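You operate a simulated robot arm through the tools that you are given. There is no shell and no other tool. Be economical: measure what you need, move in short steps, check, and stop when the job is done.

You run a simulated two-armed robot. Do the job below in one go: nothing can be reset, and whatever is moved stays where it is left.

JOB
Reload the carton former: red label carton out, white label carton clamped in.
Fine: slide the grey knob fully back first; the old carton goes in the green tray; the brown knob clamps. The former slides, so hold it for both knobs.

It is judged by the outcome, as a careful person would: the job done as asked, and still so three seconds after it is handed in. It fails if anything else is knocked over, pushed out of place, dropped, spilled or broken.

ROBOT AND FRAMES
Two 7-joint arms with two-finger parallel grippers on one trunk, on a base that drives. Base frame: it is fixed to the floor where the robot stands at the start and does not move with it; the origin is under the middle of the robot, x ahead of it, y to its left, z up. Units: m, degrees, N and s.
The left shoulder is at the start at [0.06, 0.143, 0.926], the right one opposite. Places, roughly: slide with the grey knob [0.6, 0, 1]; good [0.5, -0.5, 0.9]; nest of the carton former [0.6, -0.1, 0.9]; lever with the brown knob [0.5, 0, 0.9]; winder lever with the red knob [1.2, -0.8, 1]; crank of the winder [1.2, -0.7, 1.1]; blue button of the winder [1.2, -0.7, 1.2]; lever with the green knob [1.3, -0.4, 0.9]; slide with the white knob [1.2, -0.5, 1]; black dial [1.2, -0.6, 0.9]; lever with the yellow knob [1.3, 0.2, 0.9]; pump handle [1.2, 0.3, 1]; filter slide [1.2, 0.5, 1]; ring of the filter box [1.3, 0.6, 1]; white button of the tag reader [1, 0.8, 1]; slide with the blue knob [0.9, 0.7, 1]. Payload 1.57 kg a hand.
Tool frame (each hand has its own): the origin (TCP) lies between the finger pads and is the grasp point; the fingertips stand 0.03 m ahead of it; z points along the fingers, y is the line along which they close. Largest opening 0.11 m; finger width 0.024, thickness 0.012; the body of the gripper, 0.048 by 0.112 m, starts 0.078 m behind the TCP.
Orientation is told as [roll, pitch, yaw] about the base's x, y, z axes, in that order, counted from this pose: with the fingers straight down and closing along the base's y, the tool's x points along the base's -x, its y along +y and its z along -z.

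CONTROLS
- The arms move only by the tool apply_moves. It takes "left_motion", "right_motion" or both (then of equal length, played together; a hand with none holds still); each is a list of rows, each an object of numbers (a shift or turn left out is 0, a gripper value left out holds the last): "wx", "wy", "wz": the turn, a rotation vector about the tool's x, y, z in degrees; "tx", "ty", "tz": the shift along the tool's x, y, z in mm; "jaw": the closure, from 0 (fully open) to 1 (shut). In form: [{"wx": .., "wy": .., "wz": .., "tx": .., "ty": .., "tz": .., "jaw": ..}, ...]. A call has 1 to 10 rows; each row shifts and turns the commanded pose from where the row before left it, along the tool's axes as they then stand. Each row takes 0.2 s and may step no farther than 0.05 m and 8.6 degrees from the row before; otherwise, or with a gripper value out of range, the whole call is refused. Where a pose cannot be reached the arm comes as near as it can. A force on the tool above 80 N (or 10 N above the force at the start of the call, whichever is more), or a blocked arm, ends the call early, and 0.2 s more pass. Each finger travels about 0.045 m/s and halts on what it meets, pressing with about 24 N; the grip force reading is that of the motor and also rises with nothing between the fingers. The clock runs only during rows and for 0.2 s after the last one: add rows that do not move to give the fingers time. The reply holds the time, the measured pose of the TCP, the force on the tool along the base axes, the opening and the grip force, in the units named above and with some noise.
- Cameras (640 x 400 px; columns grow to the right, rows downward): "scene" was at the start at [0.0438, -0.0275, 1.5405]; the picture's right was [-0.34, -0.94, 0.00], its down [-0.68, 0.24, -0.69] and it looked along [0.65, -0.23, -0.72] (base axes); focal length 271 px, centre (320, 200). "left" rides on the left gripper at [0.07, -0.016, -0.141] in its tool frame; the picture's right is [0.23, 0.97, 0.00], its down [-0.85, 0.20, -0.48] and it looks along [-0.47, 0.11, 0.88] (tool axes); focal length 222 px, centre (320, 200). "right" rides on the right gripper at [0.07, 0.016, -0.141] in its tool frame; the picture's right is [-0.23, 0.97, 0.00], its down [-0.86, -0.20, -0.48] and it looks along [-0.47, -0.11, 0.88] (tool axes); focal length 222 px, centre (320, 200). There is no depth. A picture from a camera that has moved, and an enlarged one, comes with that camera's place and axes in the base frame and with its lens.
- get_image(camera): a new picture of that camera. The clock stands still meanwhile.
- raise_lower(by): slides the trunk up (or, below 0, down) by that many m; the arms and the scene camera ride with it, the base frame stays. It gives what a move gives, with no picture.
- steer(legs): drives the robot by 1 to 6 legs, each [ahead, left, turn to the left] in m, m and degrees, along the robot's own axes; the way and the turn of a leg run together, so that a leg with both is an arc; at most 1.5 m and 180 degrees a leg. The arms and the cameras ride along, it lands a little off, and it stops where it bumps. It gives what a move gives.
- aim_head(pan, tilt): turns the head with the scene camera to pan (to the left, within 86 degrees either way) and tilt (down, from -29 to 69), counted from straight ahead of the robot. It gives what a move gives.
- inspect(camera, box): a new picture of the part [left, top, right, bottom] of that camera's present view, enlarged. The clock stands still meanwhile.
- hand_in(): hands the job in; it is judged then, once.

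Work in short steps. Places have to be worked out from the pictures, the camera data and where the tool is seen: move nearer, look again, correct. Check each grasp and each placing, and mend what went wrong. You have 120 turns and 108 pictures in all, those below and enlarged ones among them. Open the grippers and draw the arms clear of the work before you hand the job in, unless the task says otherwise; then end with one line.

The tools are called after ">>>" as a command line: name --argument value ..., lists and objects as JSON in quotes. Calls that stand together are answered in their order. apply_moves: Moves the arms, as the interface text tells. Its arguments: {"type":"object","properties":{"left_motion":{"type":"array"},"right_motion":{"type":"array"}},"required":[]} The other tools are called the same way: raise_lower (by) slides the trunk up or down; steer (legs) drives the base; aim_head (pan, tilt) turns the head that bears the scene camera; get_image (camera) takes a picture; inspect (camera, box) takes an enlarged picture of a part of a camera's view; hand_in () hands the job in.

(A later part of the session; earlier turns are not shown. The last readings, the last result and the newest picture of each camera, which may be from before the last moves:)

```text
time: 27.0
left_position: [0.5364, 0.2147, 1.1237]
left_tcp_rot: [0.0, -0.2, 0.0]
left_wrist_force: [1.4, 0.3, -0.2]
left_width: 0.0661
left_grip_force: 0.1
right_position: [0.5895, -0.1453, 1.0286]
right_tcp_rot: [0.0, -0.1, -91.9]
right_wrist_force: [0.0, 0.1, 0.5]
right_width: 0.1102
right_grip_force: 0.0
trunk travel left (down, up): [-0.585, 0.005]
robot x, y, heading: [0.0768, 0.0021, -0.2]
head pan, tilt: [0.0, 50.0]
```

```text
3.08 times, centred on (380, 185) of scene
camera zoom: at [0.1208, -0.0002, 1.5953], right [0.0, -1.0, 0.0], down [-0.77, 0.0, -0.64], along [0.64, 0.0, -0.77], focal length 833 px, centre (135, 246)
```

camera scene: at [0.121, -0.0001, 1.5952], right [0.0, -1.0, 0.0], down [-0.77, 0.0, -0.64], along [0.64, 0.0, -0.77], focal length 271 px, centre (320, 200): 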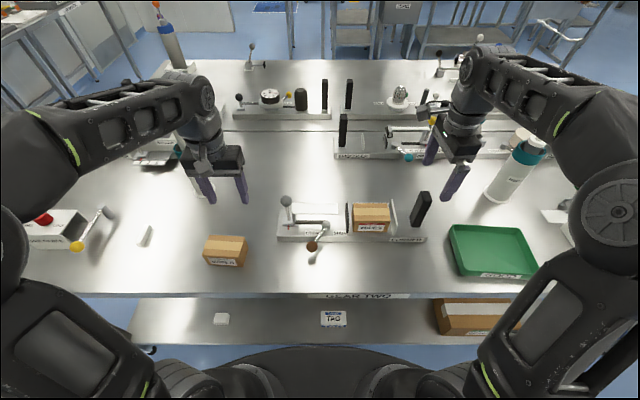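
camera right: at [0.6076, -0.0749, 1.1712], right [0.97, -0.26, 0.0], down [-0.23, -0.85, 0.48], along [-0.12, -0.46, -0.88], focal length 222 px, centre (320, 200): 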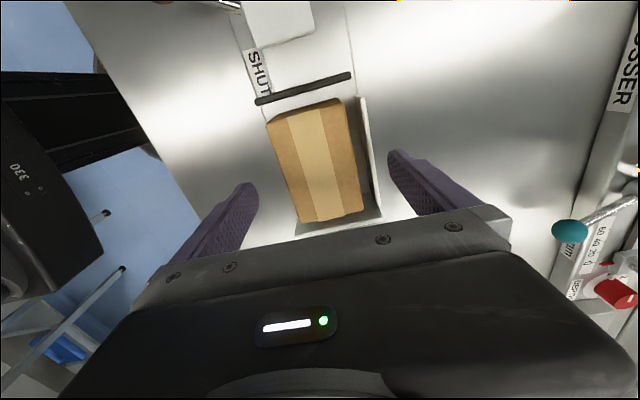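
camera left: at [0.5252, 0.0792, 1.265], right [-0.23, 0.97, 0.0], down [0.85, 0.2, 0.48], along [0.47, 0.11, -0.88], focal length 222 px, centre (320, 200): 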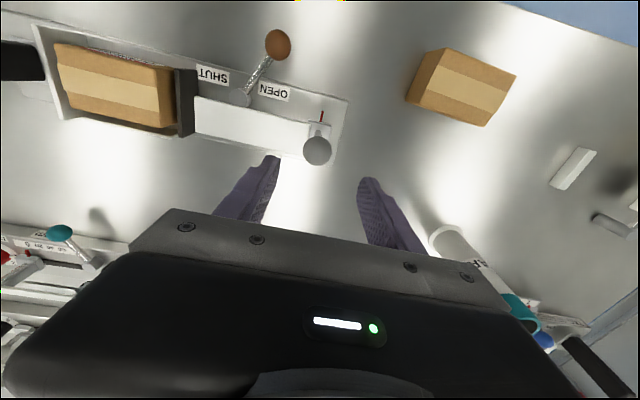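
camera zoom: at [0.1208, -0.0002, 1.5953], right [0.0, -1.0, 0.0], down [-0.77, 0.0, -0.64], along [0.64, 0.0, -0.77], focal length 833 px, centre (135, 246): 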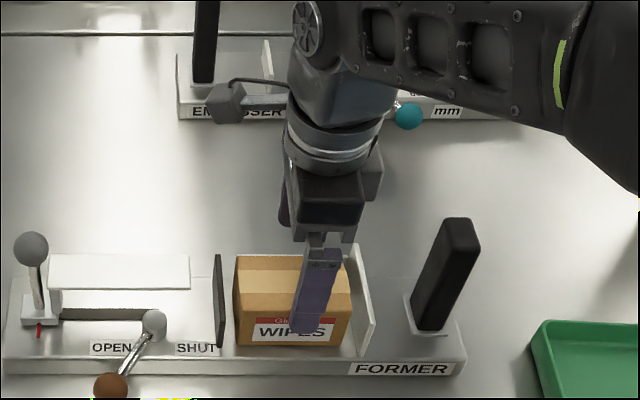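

There is a white strip behind the carton that may be a back fence; I enlarge it before going down.

>>> inspect --camera "right" --box '[240, 60, 420, 240]'

>>> inspect --camera "left" --box '[0, 0, 240, 150]'

```text
2.22 times, centred on (330, 150) of right
camera zoom: at [0.6076, -0.0749, 1.1712], right [0.97, -0.26, 0.0], down [-0.23, -0.85, 0.48], along [-0.12, -0.46, -0.88], focal length 494 px, centre (298, 311)
```

zoom: 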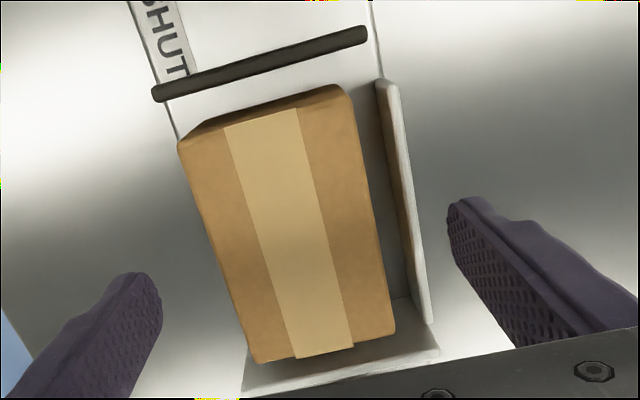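

```text
2.67 times, centred on (120, 75) of left
camera zoom: at [0.4662, 0.1997, 1.2652], right [-0.23, 0.97, 0.0], down [0.85, 0.2, 0.48], along [0.47, 0.11, -0.88], focal length 592 px, centre (853, 533)
```

zoom: 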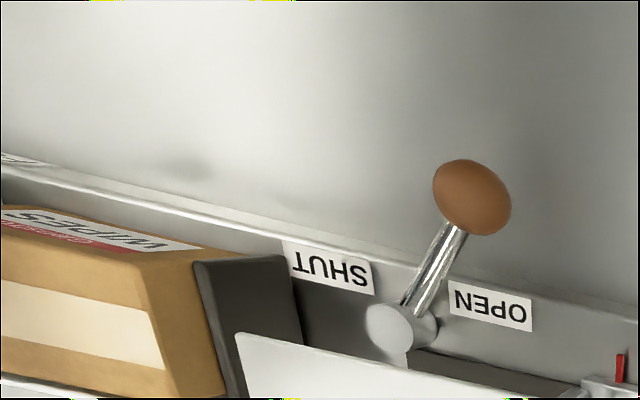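

There is a low back fence behind the carton, so I grip only the upper part: TCP to z 0.98 (tips 0.95), then close along x.

>>> apply_moves --right_motion '[{"tz": 25, "wz": -1, "ty": -1}, {"tz": 23}, {}, {"jaw": 0.3}, {"jaw": 0.5}, {"jaw": 0.7}, {"jaw": 0.8}, {}]'

>>> inspect --camera "scene" --box '[300, 120, 460, 250]'

>>> inspect --camera "right" --box '[200, 40, 440, 240]'

```text
time: 28.8
left_position: [0.5382, 0.216, 1.1226]
left_tcp_rot: [0.0, 0.0, 0.0]
left_wrist_force: [-1.1, -0.1, 0.8]
left_width: 0.0661
left_grip_force: 0.1
right_position: [0.589, -0.1436, 0.9813]
right_tcp_rot: [0.0, 0.0, -90.8]
right_wrist_force: [3.5, 0.1, 1.3]
right_width: 0.0705
right_grip_force: 23.8
trunk travel left (down, up): [-0.585, 0.005]
robot x, y, heading: [0.0737, 0.0056, 0.2]
head pan, tilt: [0.0, 50.0]
```

```text
3.08 times, centred on (380, 185) of scene
camera zoom: at [0.1216, -0.0001, 1.5952], right [0.0, -1.0, 0.0], down [-0.77, 0.0, -0.64], along [0.64, 0.0, -0.77], focal length 833 px, centre (135, 246)
```

zoom: 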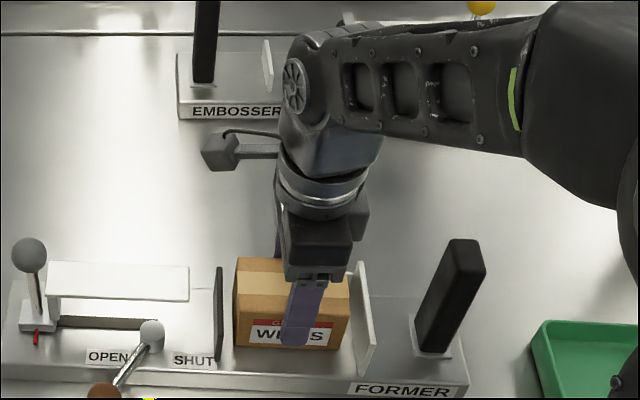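

```text
2.00 times, centred on (320, 140) of right
camera zoom: at [0.6051, -0.0741, 1.1236], right [0.97, -0.24, 0.0], down [-0.21, -0.85, 0.48], along [-0.12, -0.46, -0.88], focal length 444 px, centre (320, 320)
```

zoom: 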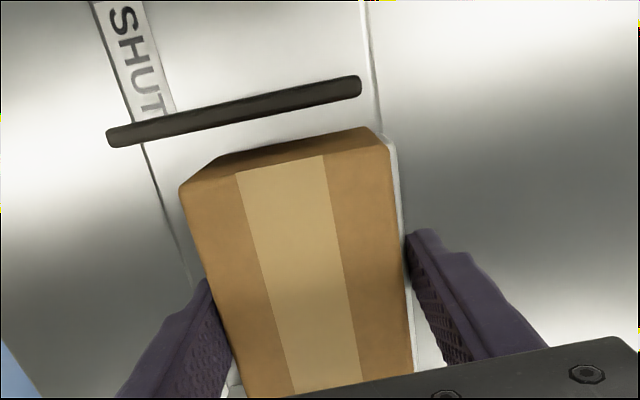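

Gripped at 70.5 mm. I lift 15 mm slowly to check that only the carton comes up.

>>> apply_moves --right_motion '[{"jaw": 1.0}, {"tz": -5}, {"tz": -5}, {"tz": -5}, {}]'

>>> inspect --camera "scene" --box '[300, 120, 460, 250]'

>>> inspect --camera "right" --box '[200, 40, 440, 240]'

```text
time: 30.0
left_position: [0.5369, 0.2157, 1.1213]
left_tcp_rot: [0.0, -0.1, 0.0]
left_wrist_force: [0.8, -0.1, -0.9]
left_width: 0.0659
left_grip_force: 0.0
right_position: [0.5877, -0.1451, 0.9957]
right_tcp_rot: [0.0, -0.1, -90.6]
right_wrist_force: [0.0, 0.0, -9.3]
right_width: 0.0713
right_grip_force: 24.2
trunk travel left (down, up): [-0.585, 0.005]
robot x, y, heading: [0.0764, -0.0008, 0.1]
head pan, tilt: [0.0, 50.0]
```

```text
3.08 times, centred on (380, 185) of scene
camera zoom: at [0.1217, -0.0003, 1.5952], right [0.0, -1.0, 0.0], down [-0.77, 0.0, -0.64], along [0.64, 0.0, -0.77], focal length 833 px, centre (135, 246)
```

zoom: 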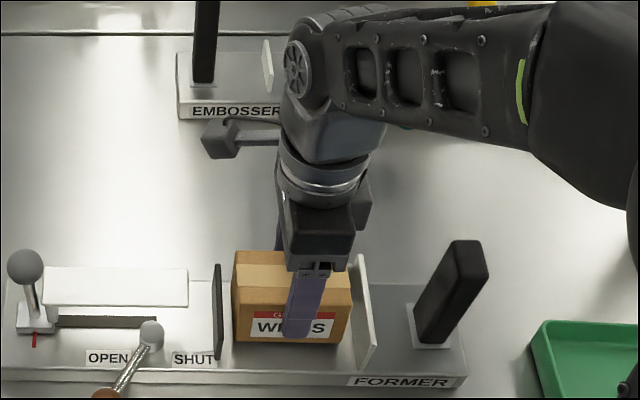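

```text
2.00 times, centred on (320, 140) of right
camera zoom: at [0.6047, -0.0733, 1.1377], right [0.97, -0.24, 0.0], down [-0.21, -0.85, 0.48], along [-0.12, -0.46, -0.88], focal length 444 px, centre (320, 320)
```

zoom: 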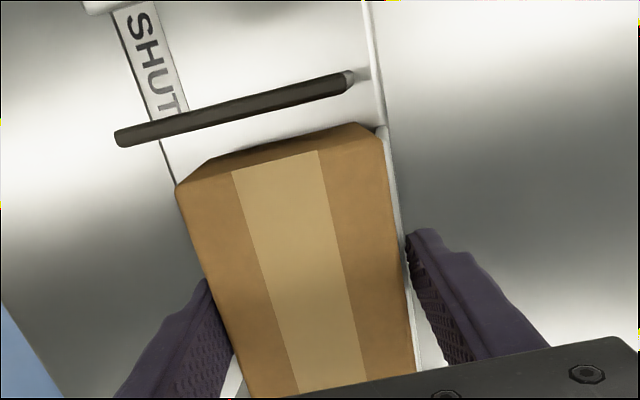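

The former itself shifted: the rear finger seems to have caught the fence and is lifting it along. I lower it again and open slowly.

>>> apply_moves --right_motion '[{"tz": 5}, {"tz": 5}, {"tz": 4}, {}, {"jaw": 0.3}, {"jaw": 0.1}, {"jaw": 0.0}, {}]'

>>> inspect --camera "scene" --box '[240, 120, 460, 260]'

>>> inspect --camera "right" --box '[200, 40, 440, 240]'

```text
time: 31.8
left_position: [0.5379, 0.2143, 1.1221]
left_tcp_rot: [0.1, 0.0, 0.1]
left_wrist_force: [-0.6, -0.2, 0.4]
left_width: 0.0661
left_grip_force: 0.1
right_position: [0.5885, -0.1438, 0.9818]
right_tcp_rot: [-0.1, 0.0, -90.8]
right_wrist_force: [0.2, -0.3, -0.3]
right_width: 0.11
right_grip_force: 0.0
trunk travel left (down, up): [-0.585, 0.005]
robot x, y, heading: [0.074, 0.0006, -0.1]
head pan, tilt: [0.0, 50.0]
```

```text
2.86 times, centred on (350, 190) of scene
camera zoom: at [0.1211, -0.0001, 1.5952], right [0.0, -1.0, 0.0], down [-0.77, 0.0, -0.64], along [0.64, 0.0, -0.77], focal length 774 px, centre (234, 229)
```

zoom: 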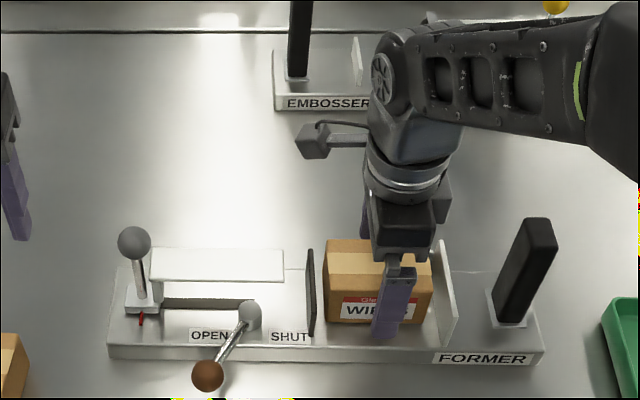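

```text
2.00 times, centred on (320, 140) of right
camera zoom: at [0.6047, -0.074, 1.1238], right [0.97, -0.24, 0.0], down [-0.21, -0.85, 0.48], along [-0.12, -0.46, -0.88], focal length 444 px, centre (320, 320)
```

zoom: 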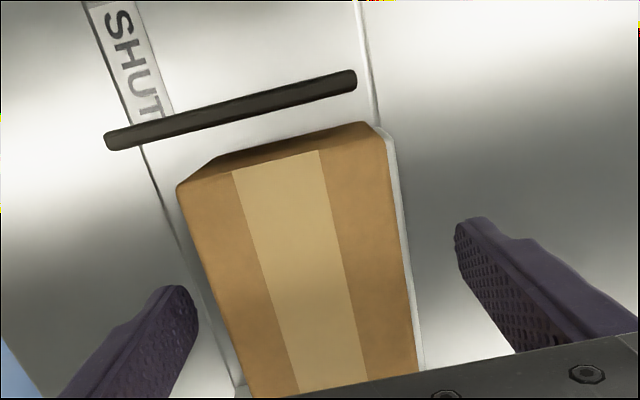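

The fence top is above z 0.95 while the carton top is about 0.985. I raise the hand 15 mm so only the carton's top 20 mm is gripped, shift 3 mm nearer, and close gently to compare the width.

>>> apply_moves --right_motion '[{"tz": -15, "ty": -3}, {}, {"jaw": 0.3}, {"jaw": 0.4}, {"jaw": 0.6}, {}, {}]'

>>> inspect --camera "right" --box '[200, 40, 440, 240]'

>>> inspect --camera "scene" --box '[240, 120, 460, 260]'

```text
time: 33.4
left_position: [0.5366, 0.2165, 1.1235]
left_tcp_rot: [0.0, 0.0, 0.0]
left_wrist_force: [0.1, -0.6, -0.7]
left_width: 0.0657
left_grip_force: 0.1
right_position: [0.5851, -0.1429, 0.9962]
right_tcp_rot: [0.1, 0.0, -90.9]
right_wrist_force: [0.4, -0.6, 0.8]
right_width: 0.0649
right_grip_force: 23.9
trunk travel left (down, up): [-0.585, 0.005]
robot x, y, heading: [0.0788, 0.001, -0.0]
head pan, tilt: [0.0, 50.0]
```

```text
2.00 times, centred on (320, 140) of right
camera zoom: at [0.6021, -0.0736, 1.1385], right [0.97, -0.24, 0.0], down [-0.21, -0.85, 0.48], along [-0.12, -0.46, -0.88], focal length 444 px, centre (320, 320)
```

zoom: 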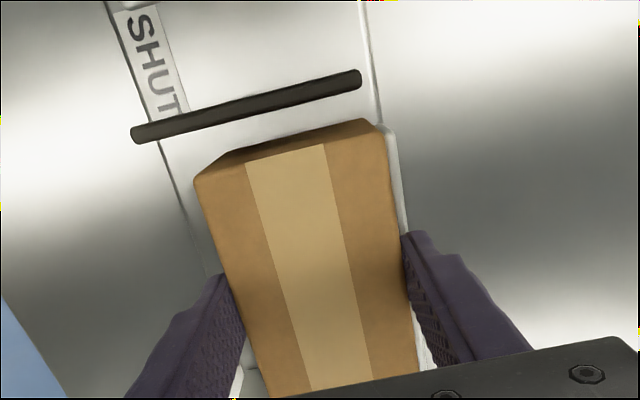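

```text
2.86 times, centred on (350, 190) of scene
camera zoom: at [0.1211, -0.0001, 1.5952], right [0.0, -1.0, 0.0], down [-0.77, 0.0, -0.64], along [0.64, 0.0, -0.77], focal length 774 px, centre (234, 229)
```

zoom: 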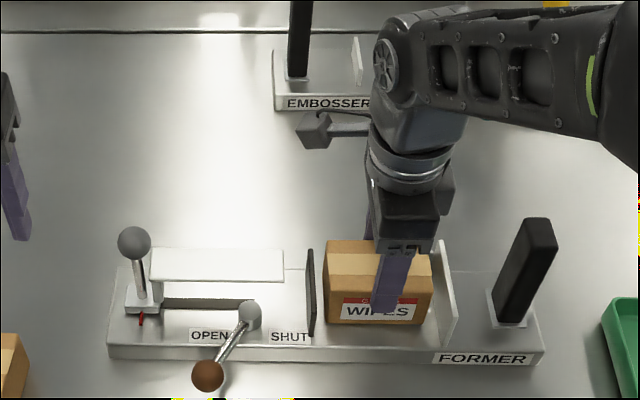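

Width is now 64.9 mm, the carton alone. Lift slowly 20 mm.

>>> apply_moves --right_motion '[{"jaw": 1.0}, {"tz": -6}, {"tz": -7}, {"tz": -7}, {}]'

>>> inspect --camera "scene" --box '[240, 120, 460, 260]'

```text
time: 34.6
left_position: [0.5358, 0.2152, 1.1225]
left_tcp_rot: [0.0, -0.1, 0.0]
left_wrist_force: [-0.3, 0.6, 0.1]
left_width: 0.0659
left_grip_force: 0.1
right_position: [0.5837, -0.1432, 1.0173]
right_tcp_rot: [0.1, 0.1, -90.8]
right_wrist_force: [-3.7, -0.2, 7.8]
right_width: 0.0001
right_grip_force: 21.2
trunk travel left (down, up): [-0.585, 0.005]
robot x, y, heading: [0.0748, 0.0015, 0.0]
head pan, tilt: [0.0, 50.0]
```

```text
2.86 times, centred on (350, 190) of scene
camera zoom: at [0.1198, -0.0001, 1.5954], right [0.0, -1.0, 0.0], down [-0.77, 0.0, -0.64], along [0.64, 0.0, -0.77], focal length 774 px, centre (234, 229)
```

zoom: 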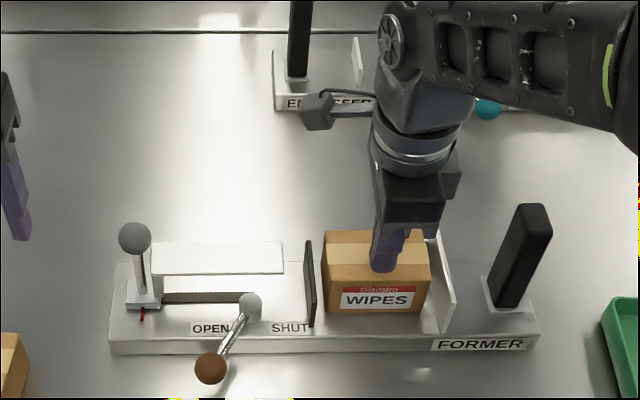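

The shallow grip slipped off the carton's top edge; the carton stayed in the nest. I lift the hand and look at the present state.

>>> apply_moves --right_motion '[{"tz": -30}, {"tz": -40}, {}]'

>>> inspect --camera "right" --box '[200, 40, 440, 240]'

>>> inspect --camera "scene" --box '[260, 150, 440, 260]'

```text
time: 35.4
left_position: [0.5374, 0.2151, 1.1222]
left_tcp_rot: [0.0, -0.1, 0.1]
left_wrist_force: [0.5, 0.0, 0.0]
left_width: 0.0662
left_grip_force: 0.0
right_position: [0.5863, -0.1453, 1.0864]
right_tcp_rot: [0.1, 0.0, -90.7]
right_wrist_force: [0.5, -0.5, 0.5]
right_width: 0.0002
right_grip_force: 21.5
trunk travel left (down, up): [-0.585, 0.005]
robot x, y, heading: [0.0757, -0.0, 0.1]
head pan, tilt: [0.0, 50.0]
```

```text
2.00 times, centred on (320, 140) of right
camera zoom: at [0.6023, -0.0755, 1.2286], right [0.97, -0.24, 0.0], down [-0.21, -0.85, 0.48], along [-0.12, -0.46, -0.88], focal length 444 px, centre (320, 320)
```

zoom: 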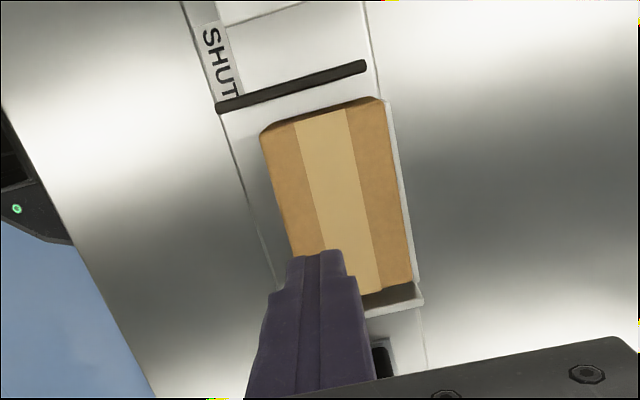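

```text
3.56 times, centred on (350, 205) of scene
camera zoom: at [0.1212, -0.0001, 1.5952], right [0.0, -1.0, 0.0], down [-0.77, 0.0, -0.64], along [0.64, 0.0, -0.77], focal length 963 px, centre (213, 182)
```

zoom: 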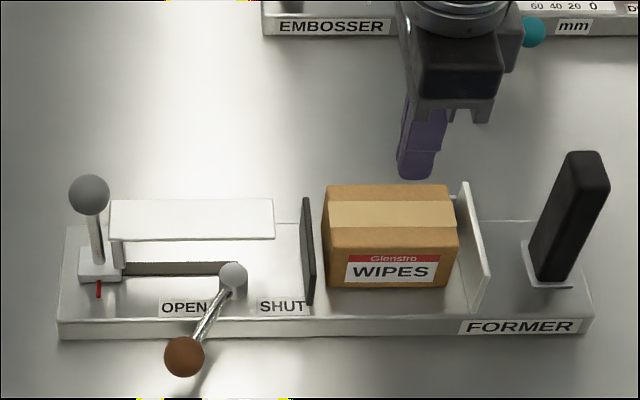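

The carton rests against the fence with about 25 mm free in front (carton x 0.566–0.629). Plan: take the same shallow grip, drag the carton 20 mm toward me to open a gap at the fence, then regrip deeper with the rear finger inside the gap.

>>> apply_moves --right_motion '[{"ty": 11, "jaw": 0.15}, {}, {}, {"tz": 30}, {"tz": 30}, {"tz": 31}, {}, {"jaw": 0.3}, {"jaw": 0.6}, {}]'

>>> inspect --camera "scene" --box '[260, 150, 440, 260]'

```text
time: 37.6
left_position: [0.5372, 0.2151, 1.1228]
left_tcp_rot: [0.0, -0.2, 0.0]
left_wrist_force: [1.0, -0.9, 0.6]
left_width: 0.0658
left_grip_force: 0.0
right_position: [0.5961, -0.1454, 0.9973]
right_tcp_rot: [-0.1, 0.0, -90.8]
right_wrist_force: [0.4, -0.2, -0.2]
right_width: 0.0643
right_grip_force: 22.8
trunk travel left (down, up): [-0.585, 0.005]
robot x, y, heading: [0.0787, -0.0011, -0.1]
head pan, tilt: [0.0, 50.0]
```

```text
3.56 times, centred on (350, 205) of scene
camera zoom: at [0.1212, -0.0002, 1.5952], right [0.0, -1.0, 0.0], down [-0.77, 0.0, -0.64], along [0.64, 0.0, -0.77], focal length 963 px, centre (213, 182)
```

zoom: 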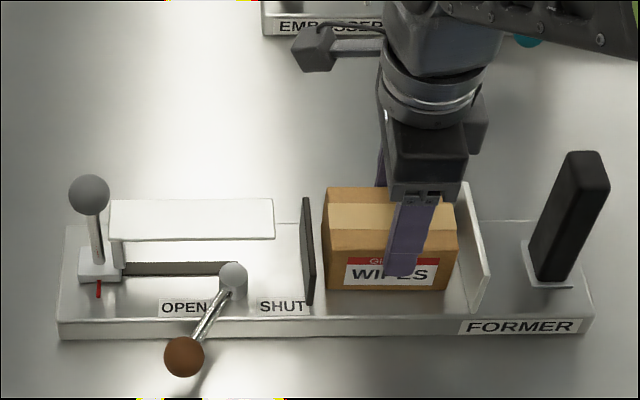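

Grip is on the carton alone again (64 mm). Drag it 20 mm toward me.

>>> apply_moves --right_motion '[{"ty": -5}, {"ty": -5}, {"ty": -5}, {"ty": -5}, {}]'

>>> inspect --camera "scene" --box '[260, 150, 440, 260]'

>>> inspect --camera "right" --box '[200, 40, 440, 240]'

```text
time: 38.8
left_position: [0.5364, 0.215, 1.1222]
left_tcp_rot: [0.0, -0.1, 0.0]
left_wrist_force: [-0.2, 0.4, 0.6]
left_width: 0.066
left_grip_force: 0.1
right_position: [0.5769, -0.1445, 0.996]
right_tcp_rot: [0.1, 0.1, -90.9]
right_wrist_force: [3.5, 0.1, 8.9]
right_width: 0.0642
right_grip_force: 24.0
trunk travel left (down, up): [-0.585, 0.005]
robot x, y, heading: [0.072, 0.0017, -0.1]
head pan, tilt: [0.0, 50.0]
```

```text
3.56 times, centred on (350, 205) of scene
camera zoom: at [0.1209, 0.0, 1.5953], right [0.0, -1.0, 0.0], down [-0.77, 0.0, -0.64], along [0.64, 0.0, -0.77], focal length 963 px, centre (213, 182)
```

zoom: 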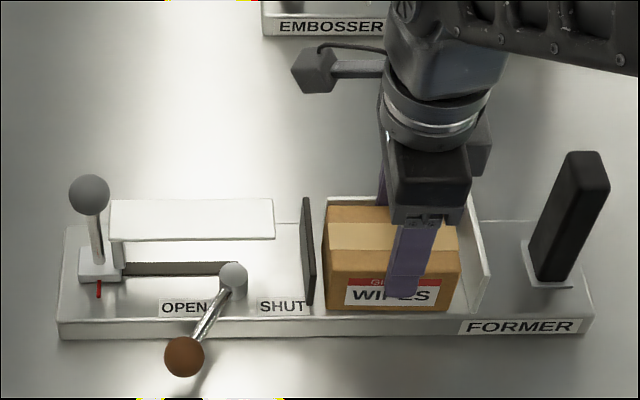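

```text
2.00 times, centred on (320, 140) of right
camera zoom: at [0.5924, -0.0738, 1.1386], right [0.97, -0.24, 0.0], down [-0.21, -0.85, 0.48], along [-0.11, -0.46, -0.88], focal length 444 px, centre (320, 320)
```

zoom: 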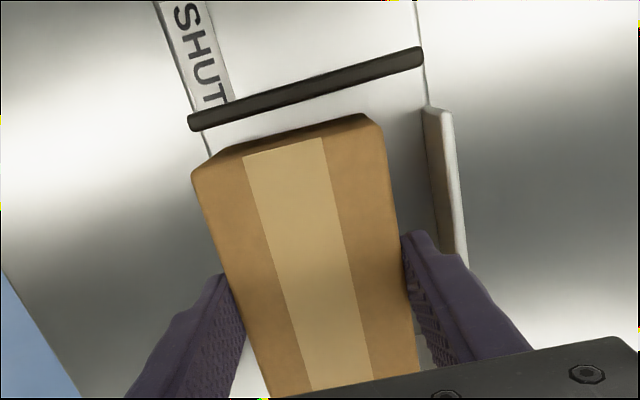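

The carton slid forward alone, leaving about 20 mm behind it. I open slightly (70 mm), go down 28 mm with the rear finger in the gap, and grip.

>>> apply_moves --right_motion '[{"jaw": 0.36}, {}, {"tz": 10}, {"tz": 10}, {"tz": 9}, {}, {"jaw": 0.6}, {"jaw": 0.8}, {"jaw": 1.0}, {}]'

>>> inspect --camera "scene" --box '[260, 150, 440, 260]'

>>> inspect --camera "right" --box '[200, 40, 440, 240]'

```text
time: 41.0
left_position: [0.5373, 0.2159, 1.1222]
left_tcp_rot: [-0.1, -0.1, 0.1]
left_wrist_force: [-0.6, 0.9, -0.7]
left_width: 0.0657
left_grip_force: 0.1
right_position: [0.5759, -0.1446, 0.9666]
right_tcp_rot: [0.0, 0.0, -90.8]
right_wrist_force: [0.0, 0.3, 0.8]
right_width: 0.0647
right_grip_force: 24.0
trunk travel left (down, up): [-0.585, 0.005]
robot x, y, heading: [0.0761, -0.0013, 0.4]
head pan, tilt: [0.0, 50.0]
```

```text
3.56 times, centred on (350, 205) of scene
camera zoom: at [0.1212, -0.0002, 1.5952], right [0.0, -1.0, 0.0], down [-0.77, 0.0, -0.64], along [0.64, 0.0, -0.77], focal length 963 px, centre (213, 182)
```

zoom: 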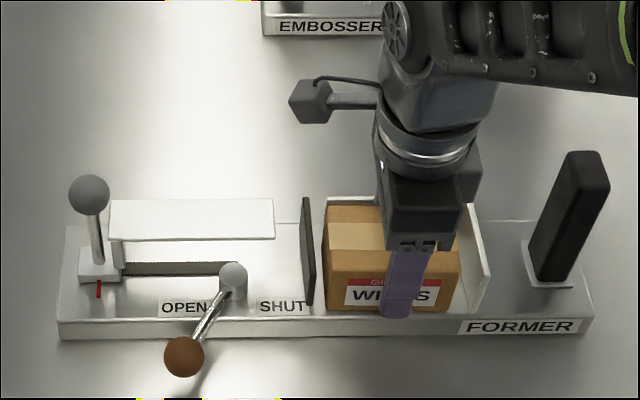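

```text
2.00 times, centred on (320, 140) of right
camera zoom: at [0.5924, -0.0739, 1.1089], right [0.97, -0.24, 0.0], down [-0.21, -0.85, 0.48], along [-0.12, -0.46, -0.88], focal length 444 px, centre (320, 320)
```

zoom: 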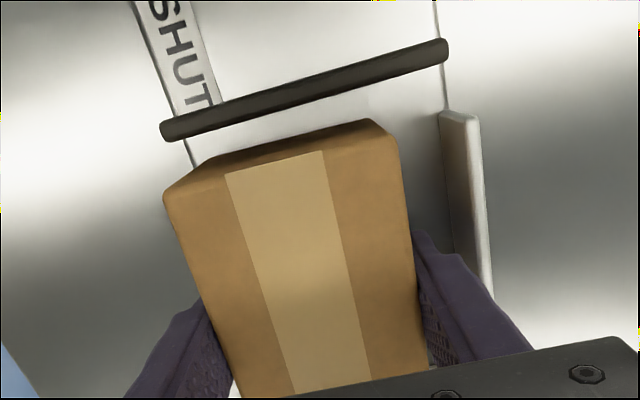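

Deep grip (64.7 mm), former unmoved. Now lift gradually.

>>> apply_moves --right_motion '[{"tz": -8}, {"tz": -10}, {"tz": -12}, {}]'

>>> inspect --camera "scene" --box '[260, 150, 440, 260]'

```text
time: 42.0
left_position: [0.5376, 0.2144, 1.1234]
left_tcp_rot: [0.0, 0.0, -0.1]
left_wrist_force: [-0.7, -0.3, -0.3]
left_width: 0.0663
left_grip_force: 0.0
right_position: [0.5756, -0.1447, 0.9977]
right_tcp_rot: [0.0, 0.0, -90.7]
right_wrist_force: [0.4, 0.2, -1.4]
right_width: 0.0649
right_grip_force: 24.3
trunk travel left (down, up): [-0.585, 0.005]
robot x, y, heading: [0.0766, 0.0021, -0.2]
head pan, tilt: [0.0, 50.0]
```

```text
3.56 times, centred on (350, 205) of scene
camera zoom: at [0.1214, -0.0002, 1.5952], right [0.0, -1.0, 0.0], down [-0.77, 0.0, -0.64], along [0.64, 0.0, -0.77], focal length 963 px, centre (213, 182)
```

zoom: 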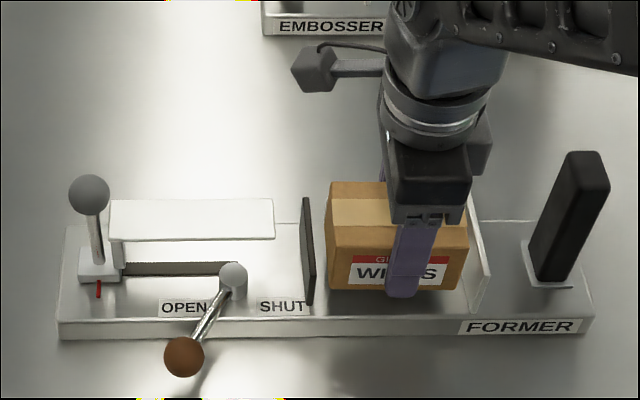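

The red carton is out (former still). I raise it well above the handle and carry it over the green tray at about (0.50, -0.46).

>>> apply_moves --right_motion '[{"tz": -45}, {"tz": -45}, {"tz": -45}, {"tz": -40}, {}]'

>>> apply_moves --right_motion '[{"tx": -39, "ty": -9.5}, {"tx": -39, "ty": -9.5}, {"tx": -39, "ty": -9.5}, {"tx": -39, "ty": -9.5}, {"tx": -39, "ty": -9.5}, {"tx": -39, "ty": -9.5}, {"tx": -39, "ty": -9.5}, {"tx": -39, "ty": -9.5}, {}]'

>>> get_image --camera "scene"

```text
time: 43.2
left_position: [0.5366, 0.2156, 1.1226]
left_tcp_rot: [0.1, -0.1, 0.0]
left_wrist_force: [0.0, 0.5, -1.3]
left_width: 0.0658
left_grip_force: 0.1
right_position: [0.573, -0.146, 1.1615]
right_tcp_rot: [-0.1, 0.0, -90.8]
right_wrist_force: [0.3, 0.5, -0.7]
right_width: 0.0645
right_grip_force: 23.7
right hand out of reach, approached as far as the arm can: row 4
trunk travel left (down, up): [-0.585, 0.005]
robot x, y, heading: [0.0748, 0.0002, -0.0]
head pan, tilt: [0.0, 50.0]
```

```text
time: 45.2
left_position: [0.5372, 0.2156, 1.1227]
left_tcp_rot: [0.0, -0.1, 0.0]
left_wrist_force: [0.1, -1.1, 0.2]
left_width: 0.066
left_grip_force: 0.0
right_position: [0.4961, -0.4579, 1.161]
right_tcp_rot: [0.0, -0.1, -90.8]
right_wrist_force: [0.5, -0.6, -0.3]
right_width: 0.0648
right_grip_force: 24.4
trunk travel left (down, up): [-0.585, 0.005]
robot x, y, heading: [0.0767, 0.0008, -0.0]
head pan, tilt: [0.0, 50.0]
```

```text
50 pictures are left
camera scene: at [0.121, 0.0, 1.5952], right [0.0, -1.0, 0.0], down [-0.77, 0.0, -0.64], along [0.64, 0.0, -0.77], focal length 271 px, centre (320, 200)
```

scene: 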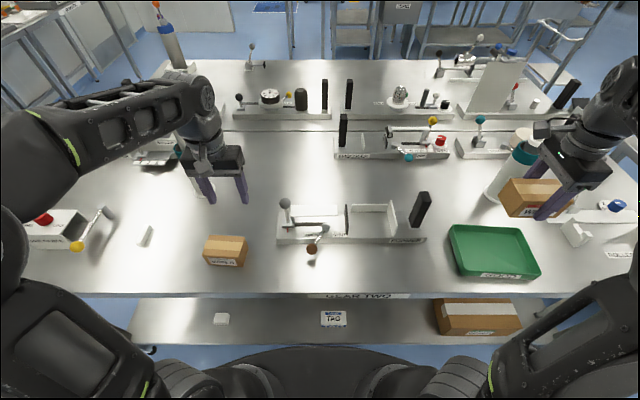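

The carton is above the tray. I lower to z 1.02 and check with the wrist camera.

>>> apply_moves --right_motion '[{"tz": 40}, {"tz": 40}, {"tz": 40}, {"tz": 20}, {}]'

>>> get_image --camera "right"

>>> get_image --camera "scene"

```text
time: 46.4
left_position: [0.5368, 0.215, 1.1217]
left_tcp_rot: [0.1, -0.2, 0.1]
left_wrist_force: [-0.3, -0.2, 0.1]
left_width: 0.0661
left_grip_force: 0.0
right_position: [0.4971, -0.4557, 1.022]
right_tcp_rot: [0.0, -0.1, -90.8]
right_wrist_force: [-0.9, 0.3, -2.7]
right_width: 0.0648
right_grip_force: 24.3
trunk travel left (down, up): [-0.585, 0.005]
robot x, y, heading: [0.0769, 0.0033, -0.2]
head pan, tilt: [0.0, 50.0]
```

```text
49 pictures are left
camera right: at [0.5137, -0.3861, 1.1639], right [0.97, -0.24, 0.0], down [-0.21, -0.85, 0.48], along [-0.12, -0.46, -0.88], focal length 222 px, centre (320, 200)
```

right: 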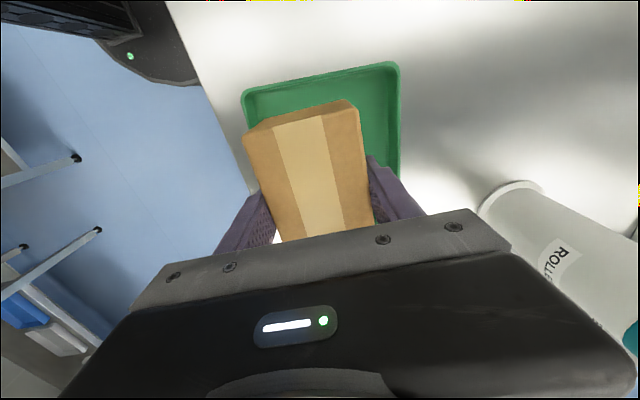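

```text
48 pictures are left
camera scene: at [0.1211, -0.0003, 1.5952], right [0.0, -1.0, 0.0], down [-0.77, 0.0, -0.64], along [0.64, 0.0, -0.77], focal length 271 px, centre (320, 200)
```

scene: 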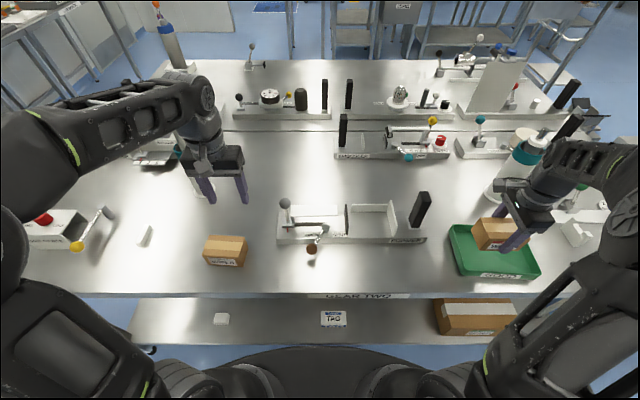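

Tray spans x 0.43–0.587, y from -0.385 rightward. I shift 25 mm right and 12 mm ahead, then lower to just above the floor.

>>> apply_moves --right_motion '[{"tx": -25, "ty": 12}, {"tz": 25}, {"tz": 25}, {"tz": 15}, {"tz": 6}, {}]'

>>> inspect --camera "scene" --box '[420, 180, 580, 300]'

```text
time: 47.8
left_position: [0.5371, 0.2152, 1.1224]
left_tcp_rot: [0.1, -0.2, 0.0]
left_wrist_force: [0.1, 0.6, 0.4]
left_width: 0.0661
left_grip_force: 0.1
right_position: [0.508, -0.481, 0.9533]
right_tcp_rot: [0.0, -0.1, -90.8]
right_wrist_force: [0.2, 0.2, -1.0]
right_width: 0.0647
right_grip_force: 23.7
trunk travel left (down, up): [-0.585, 0.005]
robot x, y, heading: [0.076, -0.0027, 0.1]
head pan, tilt: [0.0, 50.0]
```

```text
3.33 times, centred on (500, 240) of scene
camera zoom: at [0.121, -0.0002, 1.5952], right [0.0, -1.0, 0.0], down [-0.77, 0.0, -0.64], along [0.64, 0.0, -0.77], focal length 903 px, centre (-280, 67)
```

zoom: 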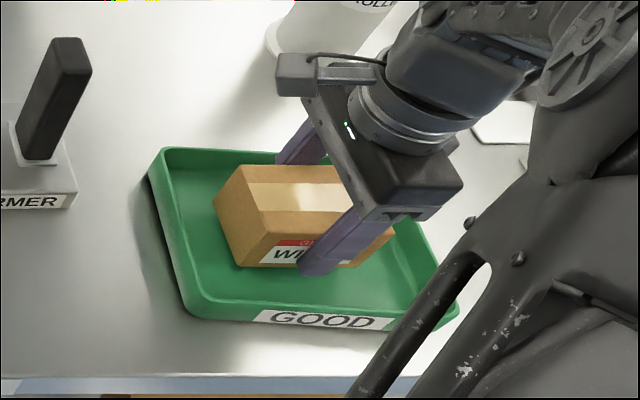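

Within the tray. I lower in 3 mm steps until contact.

>>> apply_moves --right_motion '[{"tz": 3}, {"tz": 3}, {"tz": 3}, {}]'

```text
time: 48.8
left_position: [0.5374, 0.2148, 1.1224]
left_tcp_rot: [-0.1, -0.1, 0.0]
left_wrist_force: [0.2, 0.5, -0.4]
left_width: 0.0661
left_grip_force: 0.1
right_position: [0.5074, -0.4816, 0.943]
right_tcp_rot: [0.0, 0.1, -90.8]
right_wrist_force: [0.7, 0.0, -0.5]
right_width: 0.0644
right_grip_force: 23.9
trunk travel left (down, up): [-0.585, 0.005]
robot x, y, heading: [0.0747, 0.0004, 0.0]
head pan, tilt: [0.0, 50.0]
```

>>> apply_moves --right_motion '[{"tz": 3}, {"tz": 3}, {"tz": 3}, {}]'

```text
time: 49.8
left_position: [0.5361, 0.2162, 1.1242]
left_tcp_rot: [0.0, -0.1, 0.1]
left_wrist_force: [-0.9, 0.4, -0.1]
left_width: 0.0659
left_grip_force: 0.1
right_position: [0.5076, -0.4792, 0.9353]
right_tcp_rot: [0.3, 0.0, -90.8]
right_wrist_force: [0.9, -2.9, 23.6]
right_width: 0.0648
right_grip_force: 23.8
trunk travel left (down, up): [-0.585, 0.005]
robot x, y, heading: [0.0776, -0.0039, 0.1]
head pan, tilt: [0.0, 50.0]
```

Contact (24 N). I ease off 2 mm, open partly and lift away.

>>> apply_moves --right_motion '[{"tz": -2}, {"jaw": 0.35}, {"jaw": 0.25}, {}, {"tz": -30}, {"tz": -40}, {"tz": -45}, {"tz": -45}, {}]'

>>> inspect --camera "scene" --box '[160, 130, 560, 300]'

```text
time: 51.8
left_position: [0.5371, 0.2151, 1.1227]
left_tcp_rot: [0.0, 0.0, 0.0]
left_wrist_force: [0.2, -0.2, -0.5]
left_width: 0.0658
left_grip_force: 0.0
right_position: [0.5075, -0.4827, 1.0963]
right_tcp_rot: [-0.1, -0.1, -90.8]
right_wrist_force: [-0.3, 0.0, 0.9]
right_width: 0.0824
right_grip_force: 0.1
trunk travel left (down, up): [-0.585, 0.005]
robot x, y, heading: [0.0754, -0.0009, 0.0]
head pan, tilt: [0.0, 50.0]
```

```text
1.60 times, centred on (360, 215) of scene
camera zoom: at [0.1214, -0.0004, 1.5952], right [0.0, -1.0, 0.0], down [-0.77, 0.0, -0.64], along [0.64, 0.0, -0.77], focal length 433 px, centre (256, 176)
```

zoom: 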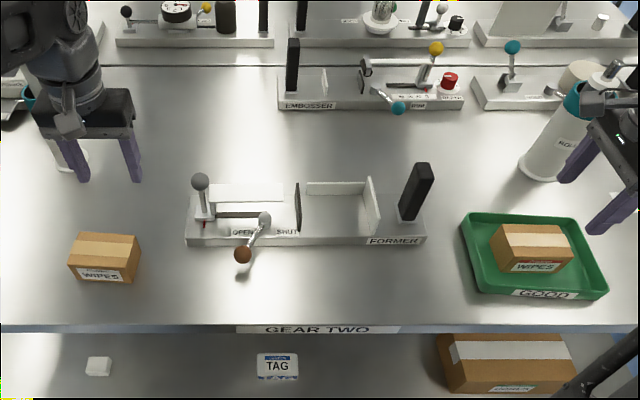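

The red-label carton rests flat in the tray. Now I turn the left hand by 85° the mirrored way, opening it fully.

>>> apply_moves --left_motion '[{"wz": -8.5, "jaw": 0.0}, {"wz": -8.5}, {"wz": -8.5}, {"wz": -8.5}, {"wz": -8.5}, {"wz": -8.5}, {"wz": -8.5}, {"wz": -8.5}, {"wz": -8.5}, {"wz": -8.5}]'

>>> apply_moves --left_motion '[{"wz": -5, "tx": -20, "ty": 14}, {"tx": -25, "ty": 23}, {}]'

>>> get_image --camera "left"

>>> inspect --camera "scene" --box '[160, 130, 320, 280]'

```text
time: 54.0
left_position: [0.5382, 0.2169, 1.1216]
left_tcp_rot: [0.0, -0.1, 85.2]
left_wrist_force: [-0.7, -0.7, -0.2]
left_width: 0.1099
left_grip_force: 0.0
right_position: [0.5068, -0.4816, 1.0974]
right_tcp_rot: [-0.1, 0.0, -90.8]
right_wrist_force: [0.1, -0.1, 0.1]
right_width: 0.0828
right_grip_force: 0.0
trunk travel left (down, up): [-0.585, 0.005]
robot x, y, heading: [0.0785, 0.0001, -0.0]
head pan, tilt: [0.0, 50.0]
```

```text
time: 54.8
left_position: [0.5018, 0.2611, 1.1202]
left_tcp_rot: [0.0, 0.0, 90.0]
left_wrist_force: [0.3, -0.1, -0.6]
left_width: 0.11
left_grip_force: 0.1
right_position: [0.5083, -0.4821, 1.0955]
right_tcp_rot: [-0.1, 0.0, -90.8]
right_wrist_force: [0.2, 0.6, -0.1]
right_width: 0.0826
right_grip_force: 0.1
trunk travel left (down, up): [-0.585, 0.005]
robot x, y, heading: [0.0776, 0.0031, 0.2]
head pan, tilt: [0.0, 50.0]
```

```text
45 pictures are left
camera left: at [0.5181, 0.1936, 1.264], right [-0.97, -0.23, 0.0], down [-0.2, 0.85, 0.48], along [-0.11, 0.47, -0.88], focal length 222 px, centre (320, 200)
```

left: 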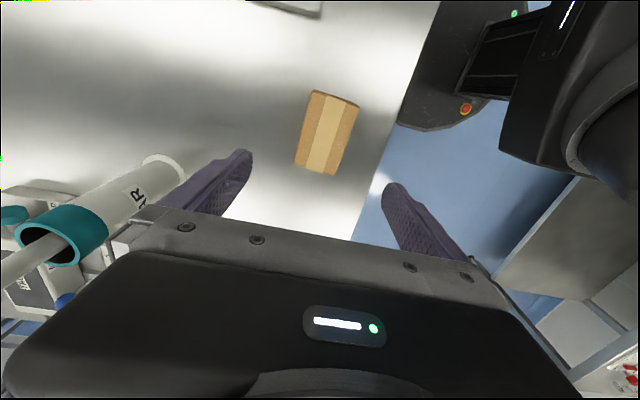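

```text
2.67 times, centred on (240, 205) of scene
camera zoom: at [0.1217, -0.0006, 1.5952], right [0.0, -1.0, 0.0], down [-0.77, 0.0, -0.64], along [0.64, 0.0, -0.77], focal length 722 px, centre (533, 187)
```

zoom: 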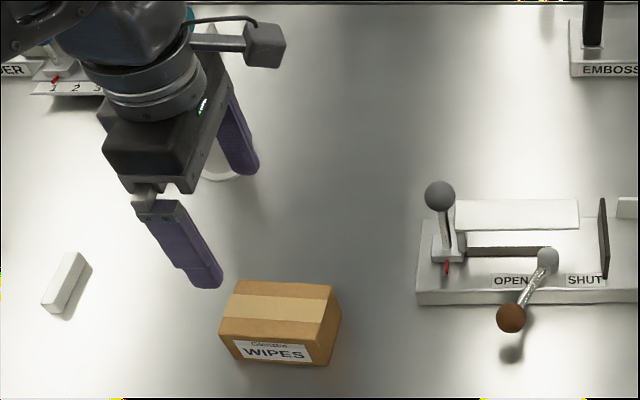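

White-label carton centre is about (0.496, 0.262), aligned with y. I lower around it to TCP z 0.934 and close.

>>> apply_moves --left_motion '[{"tz": 40, "ty": 6}, {"tz": 40}, {"tz": 40}, {"tz": 36}, {"tz": 30}, {}, {"jaw": 0.3}, {"jaw": 0.6}, {"jaw": 1.0}, {}]'

>>> inspect --camera "scene" --box '[160, 130, 320, 280]'

```text
time: 57.0
left_position: [0.4965, 0.2631, 0.9373]
left_tcp_rot: [-0.2, 0.0, 90.0]
left_wrist_force: [0.3, 0.0, 0.2]
left_width: 0.0661
left_grip_force: 23.9
right_position: [0.5076, -0.4817, 1.0952]
right_tcp_rot: [-0.2, 0.0, -90.9]
right_wrist_force: [0.2, -0.3, 0.7]
right_width: 0.0823
right_grip_force: 0.1
trunk travel left (down, up): [-0.585, 0.005]
robot x, y, heading: [0.0756, -0.0018, 0.1]
head pan, tilt: [0.0, 50.0]
```

```text
2.67 times, centred on (240, 205) of scene
camera zoom: at [0.121, -0.0002, 1.5952], right [0.0, -1.0, 0.0], down [-0.77, 0.0, -0.64], along [0.64, 0.0, -0.77], focal length 722 px, centre (533, 187)
```

zoom: 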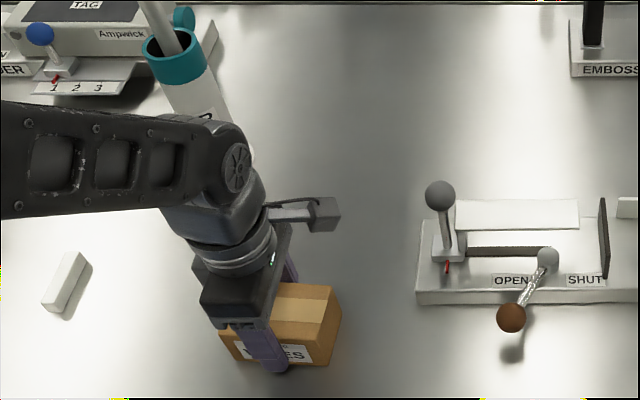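

White carton gripped (66 mm). I lift it high and, at the same time, turn the right hand back to its first orientation.

>>> apply_moves --left_motion '[{"tz": -10}, {"tz": -20}, {"tz": -30}, {"tz": -30}, {"tz": -30}, {"tz": -30}, {"tz": -30}, {}, {}, {}]' --right_motion '[{"tz": -10}, {"tz": -20, "wz": -8.5}, {"wz": -8.5}, {"wz": -8.5}, {"wz": -8.5}, {"wz": -8.5}, {"wz": -8.5}, {"wz": -8.5}, {"wz": -8.5}, {"wz": -8.5}]'

>>> apply_moves --right_motion '[{"wz": -8.5}, {"wz": -5.8}, {"ty": 40}, {"ty": 40}, {"ty": 40}, {}]'

>>> get_image --camera "scene"

```text
time: 59.2
left_position: [0.4966, 0.2623, 1.1154]
left_tcp_rot: [-0.1, 0.0, 90.0]
left_wrist_force: [0.1, 0.3, -1.3]
left_width: 0.066
left_grip_force: 23.5
right_position: [0.5085, -0.4812, 1.1251]
right_tcp_rot: [0.0, 0.0, -14.1]
right_wrist_force: [-0.3, -0.1, -0.4]
right_width: 0.0826
right_grip_force: 0.1
trunk travel left (down, up): [-0.585, 0.005]
robot x, y, heading: [0.0758, 0.0021, -0.2]
head pan, tilt: [0.0, 50.0]
```

```text
time: 60.6
left_position: [0.4984, 0.2621, 1.1151]
left_tcp_rot: [-0.2, -0.1, 90.0]
left_wrist_force: [0.2, -0.7, -0.9]
left_width: 0.0661
left_grip_force: 23.9
right_position: [0.5072, -0.3615, 1.1268]
right_tcp_rot: [0.0, 0.0, 0.0]
right_wrist_force: [-0.3, 0.7, 0.2]
right_width: 0.0823
right_grip_force: 0.0
trunk travel left (down, up): [-0.585, 0.005]
robot x, y, heading: [0.0774, 0.0023, 0.2]
head pan, tilt: [0.0, 50.0]
```

```text
42 pictures are left
camera scene: at [0.1212, -0.0008, 1.5952], right [0.0, -1.0, 0.0], down [-0.77, 0.0, -0.64], along [0.64, 0.0, -0.77], focal length 271 px, centre (320, 200)
```

scene: 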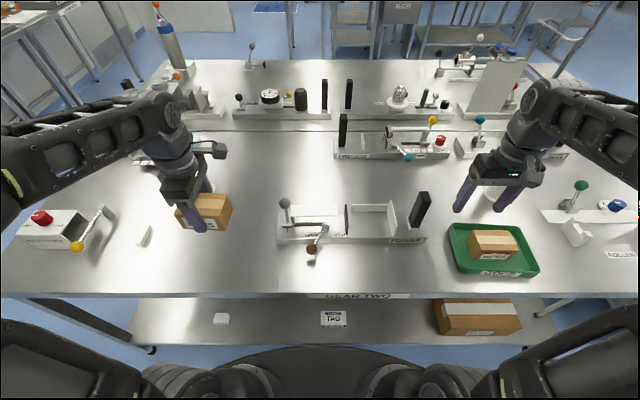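

Now strafe the base 0.15 m to the right so the left hand can reach the nest comfortably.

>>> steer --legs '[[0, -0.15, 0]]'

>>> inspect --camera "scene" --box '[200, 130, 400, 280]'

```text
time: 62.0
left_position: [0.4975, 0.1123, 1.1157]
left_tcp_rot: [-0.1, -0.1, 90.1]
left_wrist_force: [0.2, -0.6, -1.7]
left_width: 0.0659
left_grip_force: 23.9
right_position: [0.509, -0.5131, 1.1273]
right_tcp_rot: [0.1, 0.0, 0.1]
right_wrist_force: [0.1, -0.9, -0.5]
right_width: 0.0826
right_grip_force: 0.0
trunk travel left (down, up): [-0.585, 0.005]
robot x, y, heading: [0.0759, -0.1499, 0.2]
head pan, tilt: [0.0, 50.0]
```

```text
2.67 times, centred on (300, 205) of scene
camera zoom: at [0.1212, -0.152, 1.5952], right [0.0, -1.0, 0.0], down [-0.77, 0.0, -0.64], along [0.64, 0.0, -0.77], focal length 722 px, centre (373, 187)
```

zoom: 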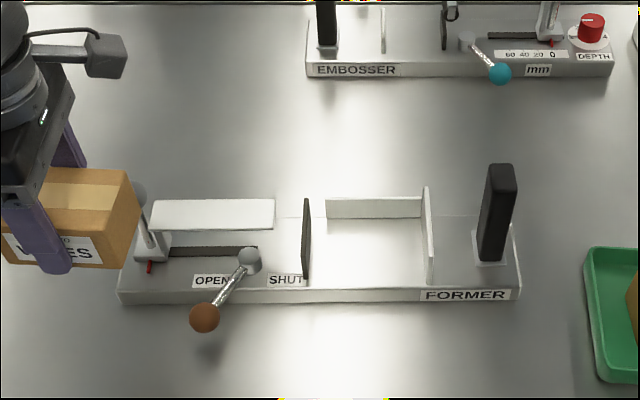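

Clear view of the nest: floor z≈0.92, fence inner face x≈0.632 (top 0.957), y from -0.085 to -0.209. I move the carton above (0.578, -0.148), leaving finger room at the fence.

>>> apply_moves --left_motion '[{"tx": 37, "ty": -11.5, "wz": -0.8}, {"tx": 37, "ty": -11.5}, {"tx": 37, "ty": -11.5}, {"tx": 37, "ty": -11.5}, {"tx": 37, "ty": -11.5}, {"tx": 37, "ty": -11.5}, {"tx": 38, "ty": -11.5}, {}]'

>>> inspect --camera "scene" --box '[220, 130, 420, 255]'

>>> get_image --camera "left"

```text
time: 63.8
left_position: [0.5819, -0.1449, 1.1117]
left_tcp_rot: [0.0, 0.0, 90.8]
left_wrist_force: [-0.9, -0.6, -0.7]
left_width: 0.0657
left_grip_force: 24.2
right_position: [0.5084, -0.51, 1.1276]
right_tcp_rot: [0.0, 0.0, 0.0]
right_wrist_force: [-0.8, -0.7, 0.3]
right_width: 0.0824
right_grip_force: 0.0
trunk travel left (down, up): [-0.585, 0.005]
robot x, y, heading: [0.0748, -0.1493, 0.0]
head pan, tilt: [0.0, 50.0]
```

```text
3.20 times, centred on (320, 192) of scene
camera zoom: at [0.1209, -0.1493, 1.5952], right [0.0, -1.0, 0.0], down [-0.77, 0.0, -0.64], along [0.64, 0.0, -0.77], focal length 867 px, centre (320, 224)
```

zoom: 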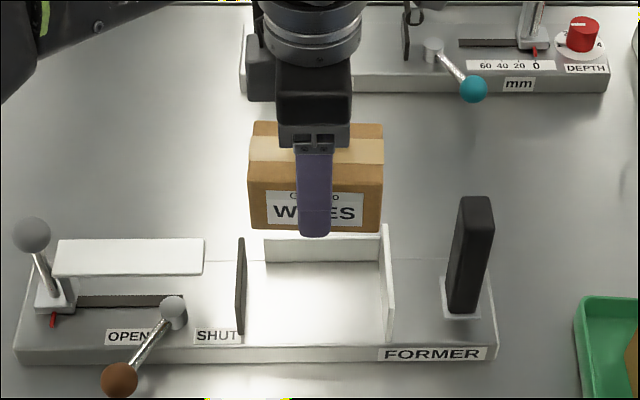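

```text
39 pictures are left
camera left: at [0.5981, -0.2129, 1.2554], right [-0.97, -0.24, 0.0], down [-0.21, 0.85, 0.48], along [-0.11, 0.46, -0.88], focal length 222 px, centre (320, 200)
```

left: 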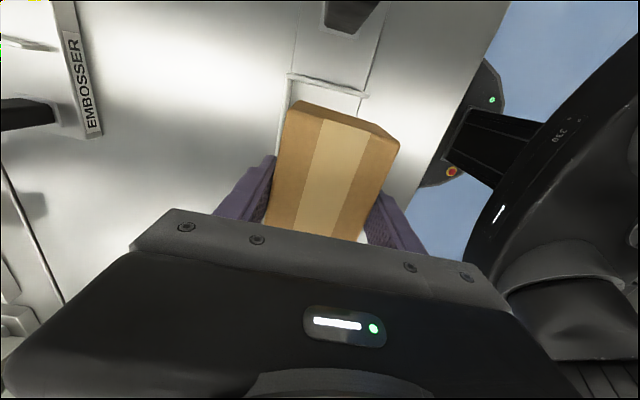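

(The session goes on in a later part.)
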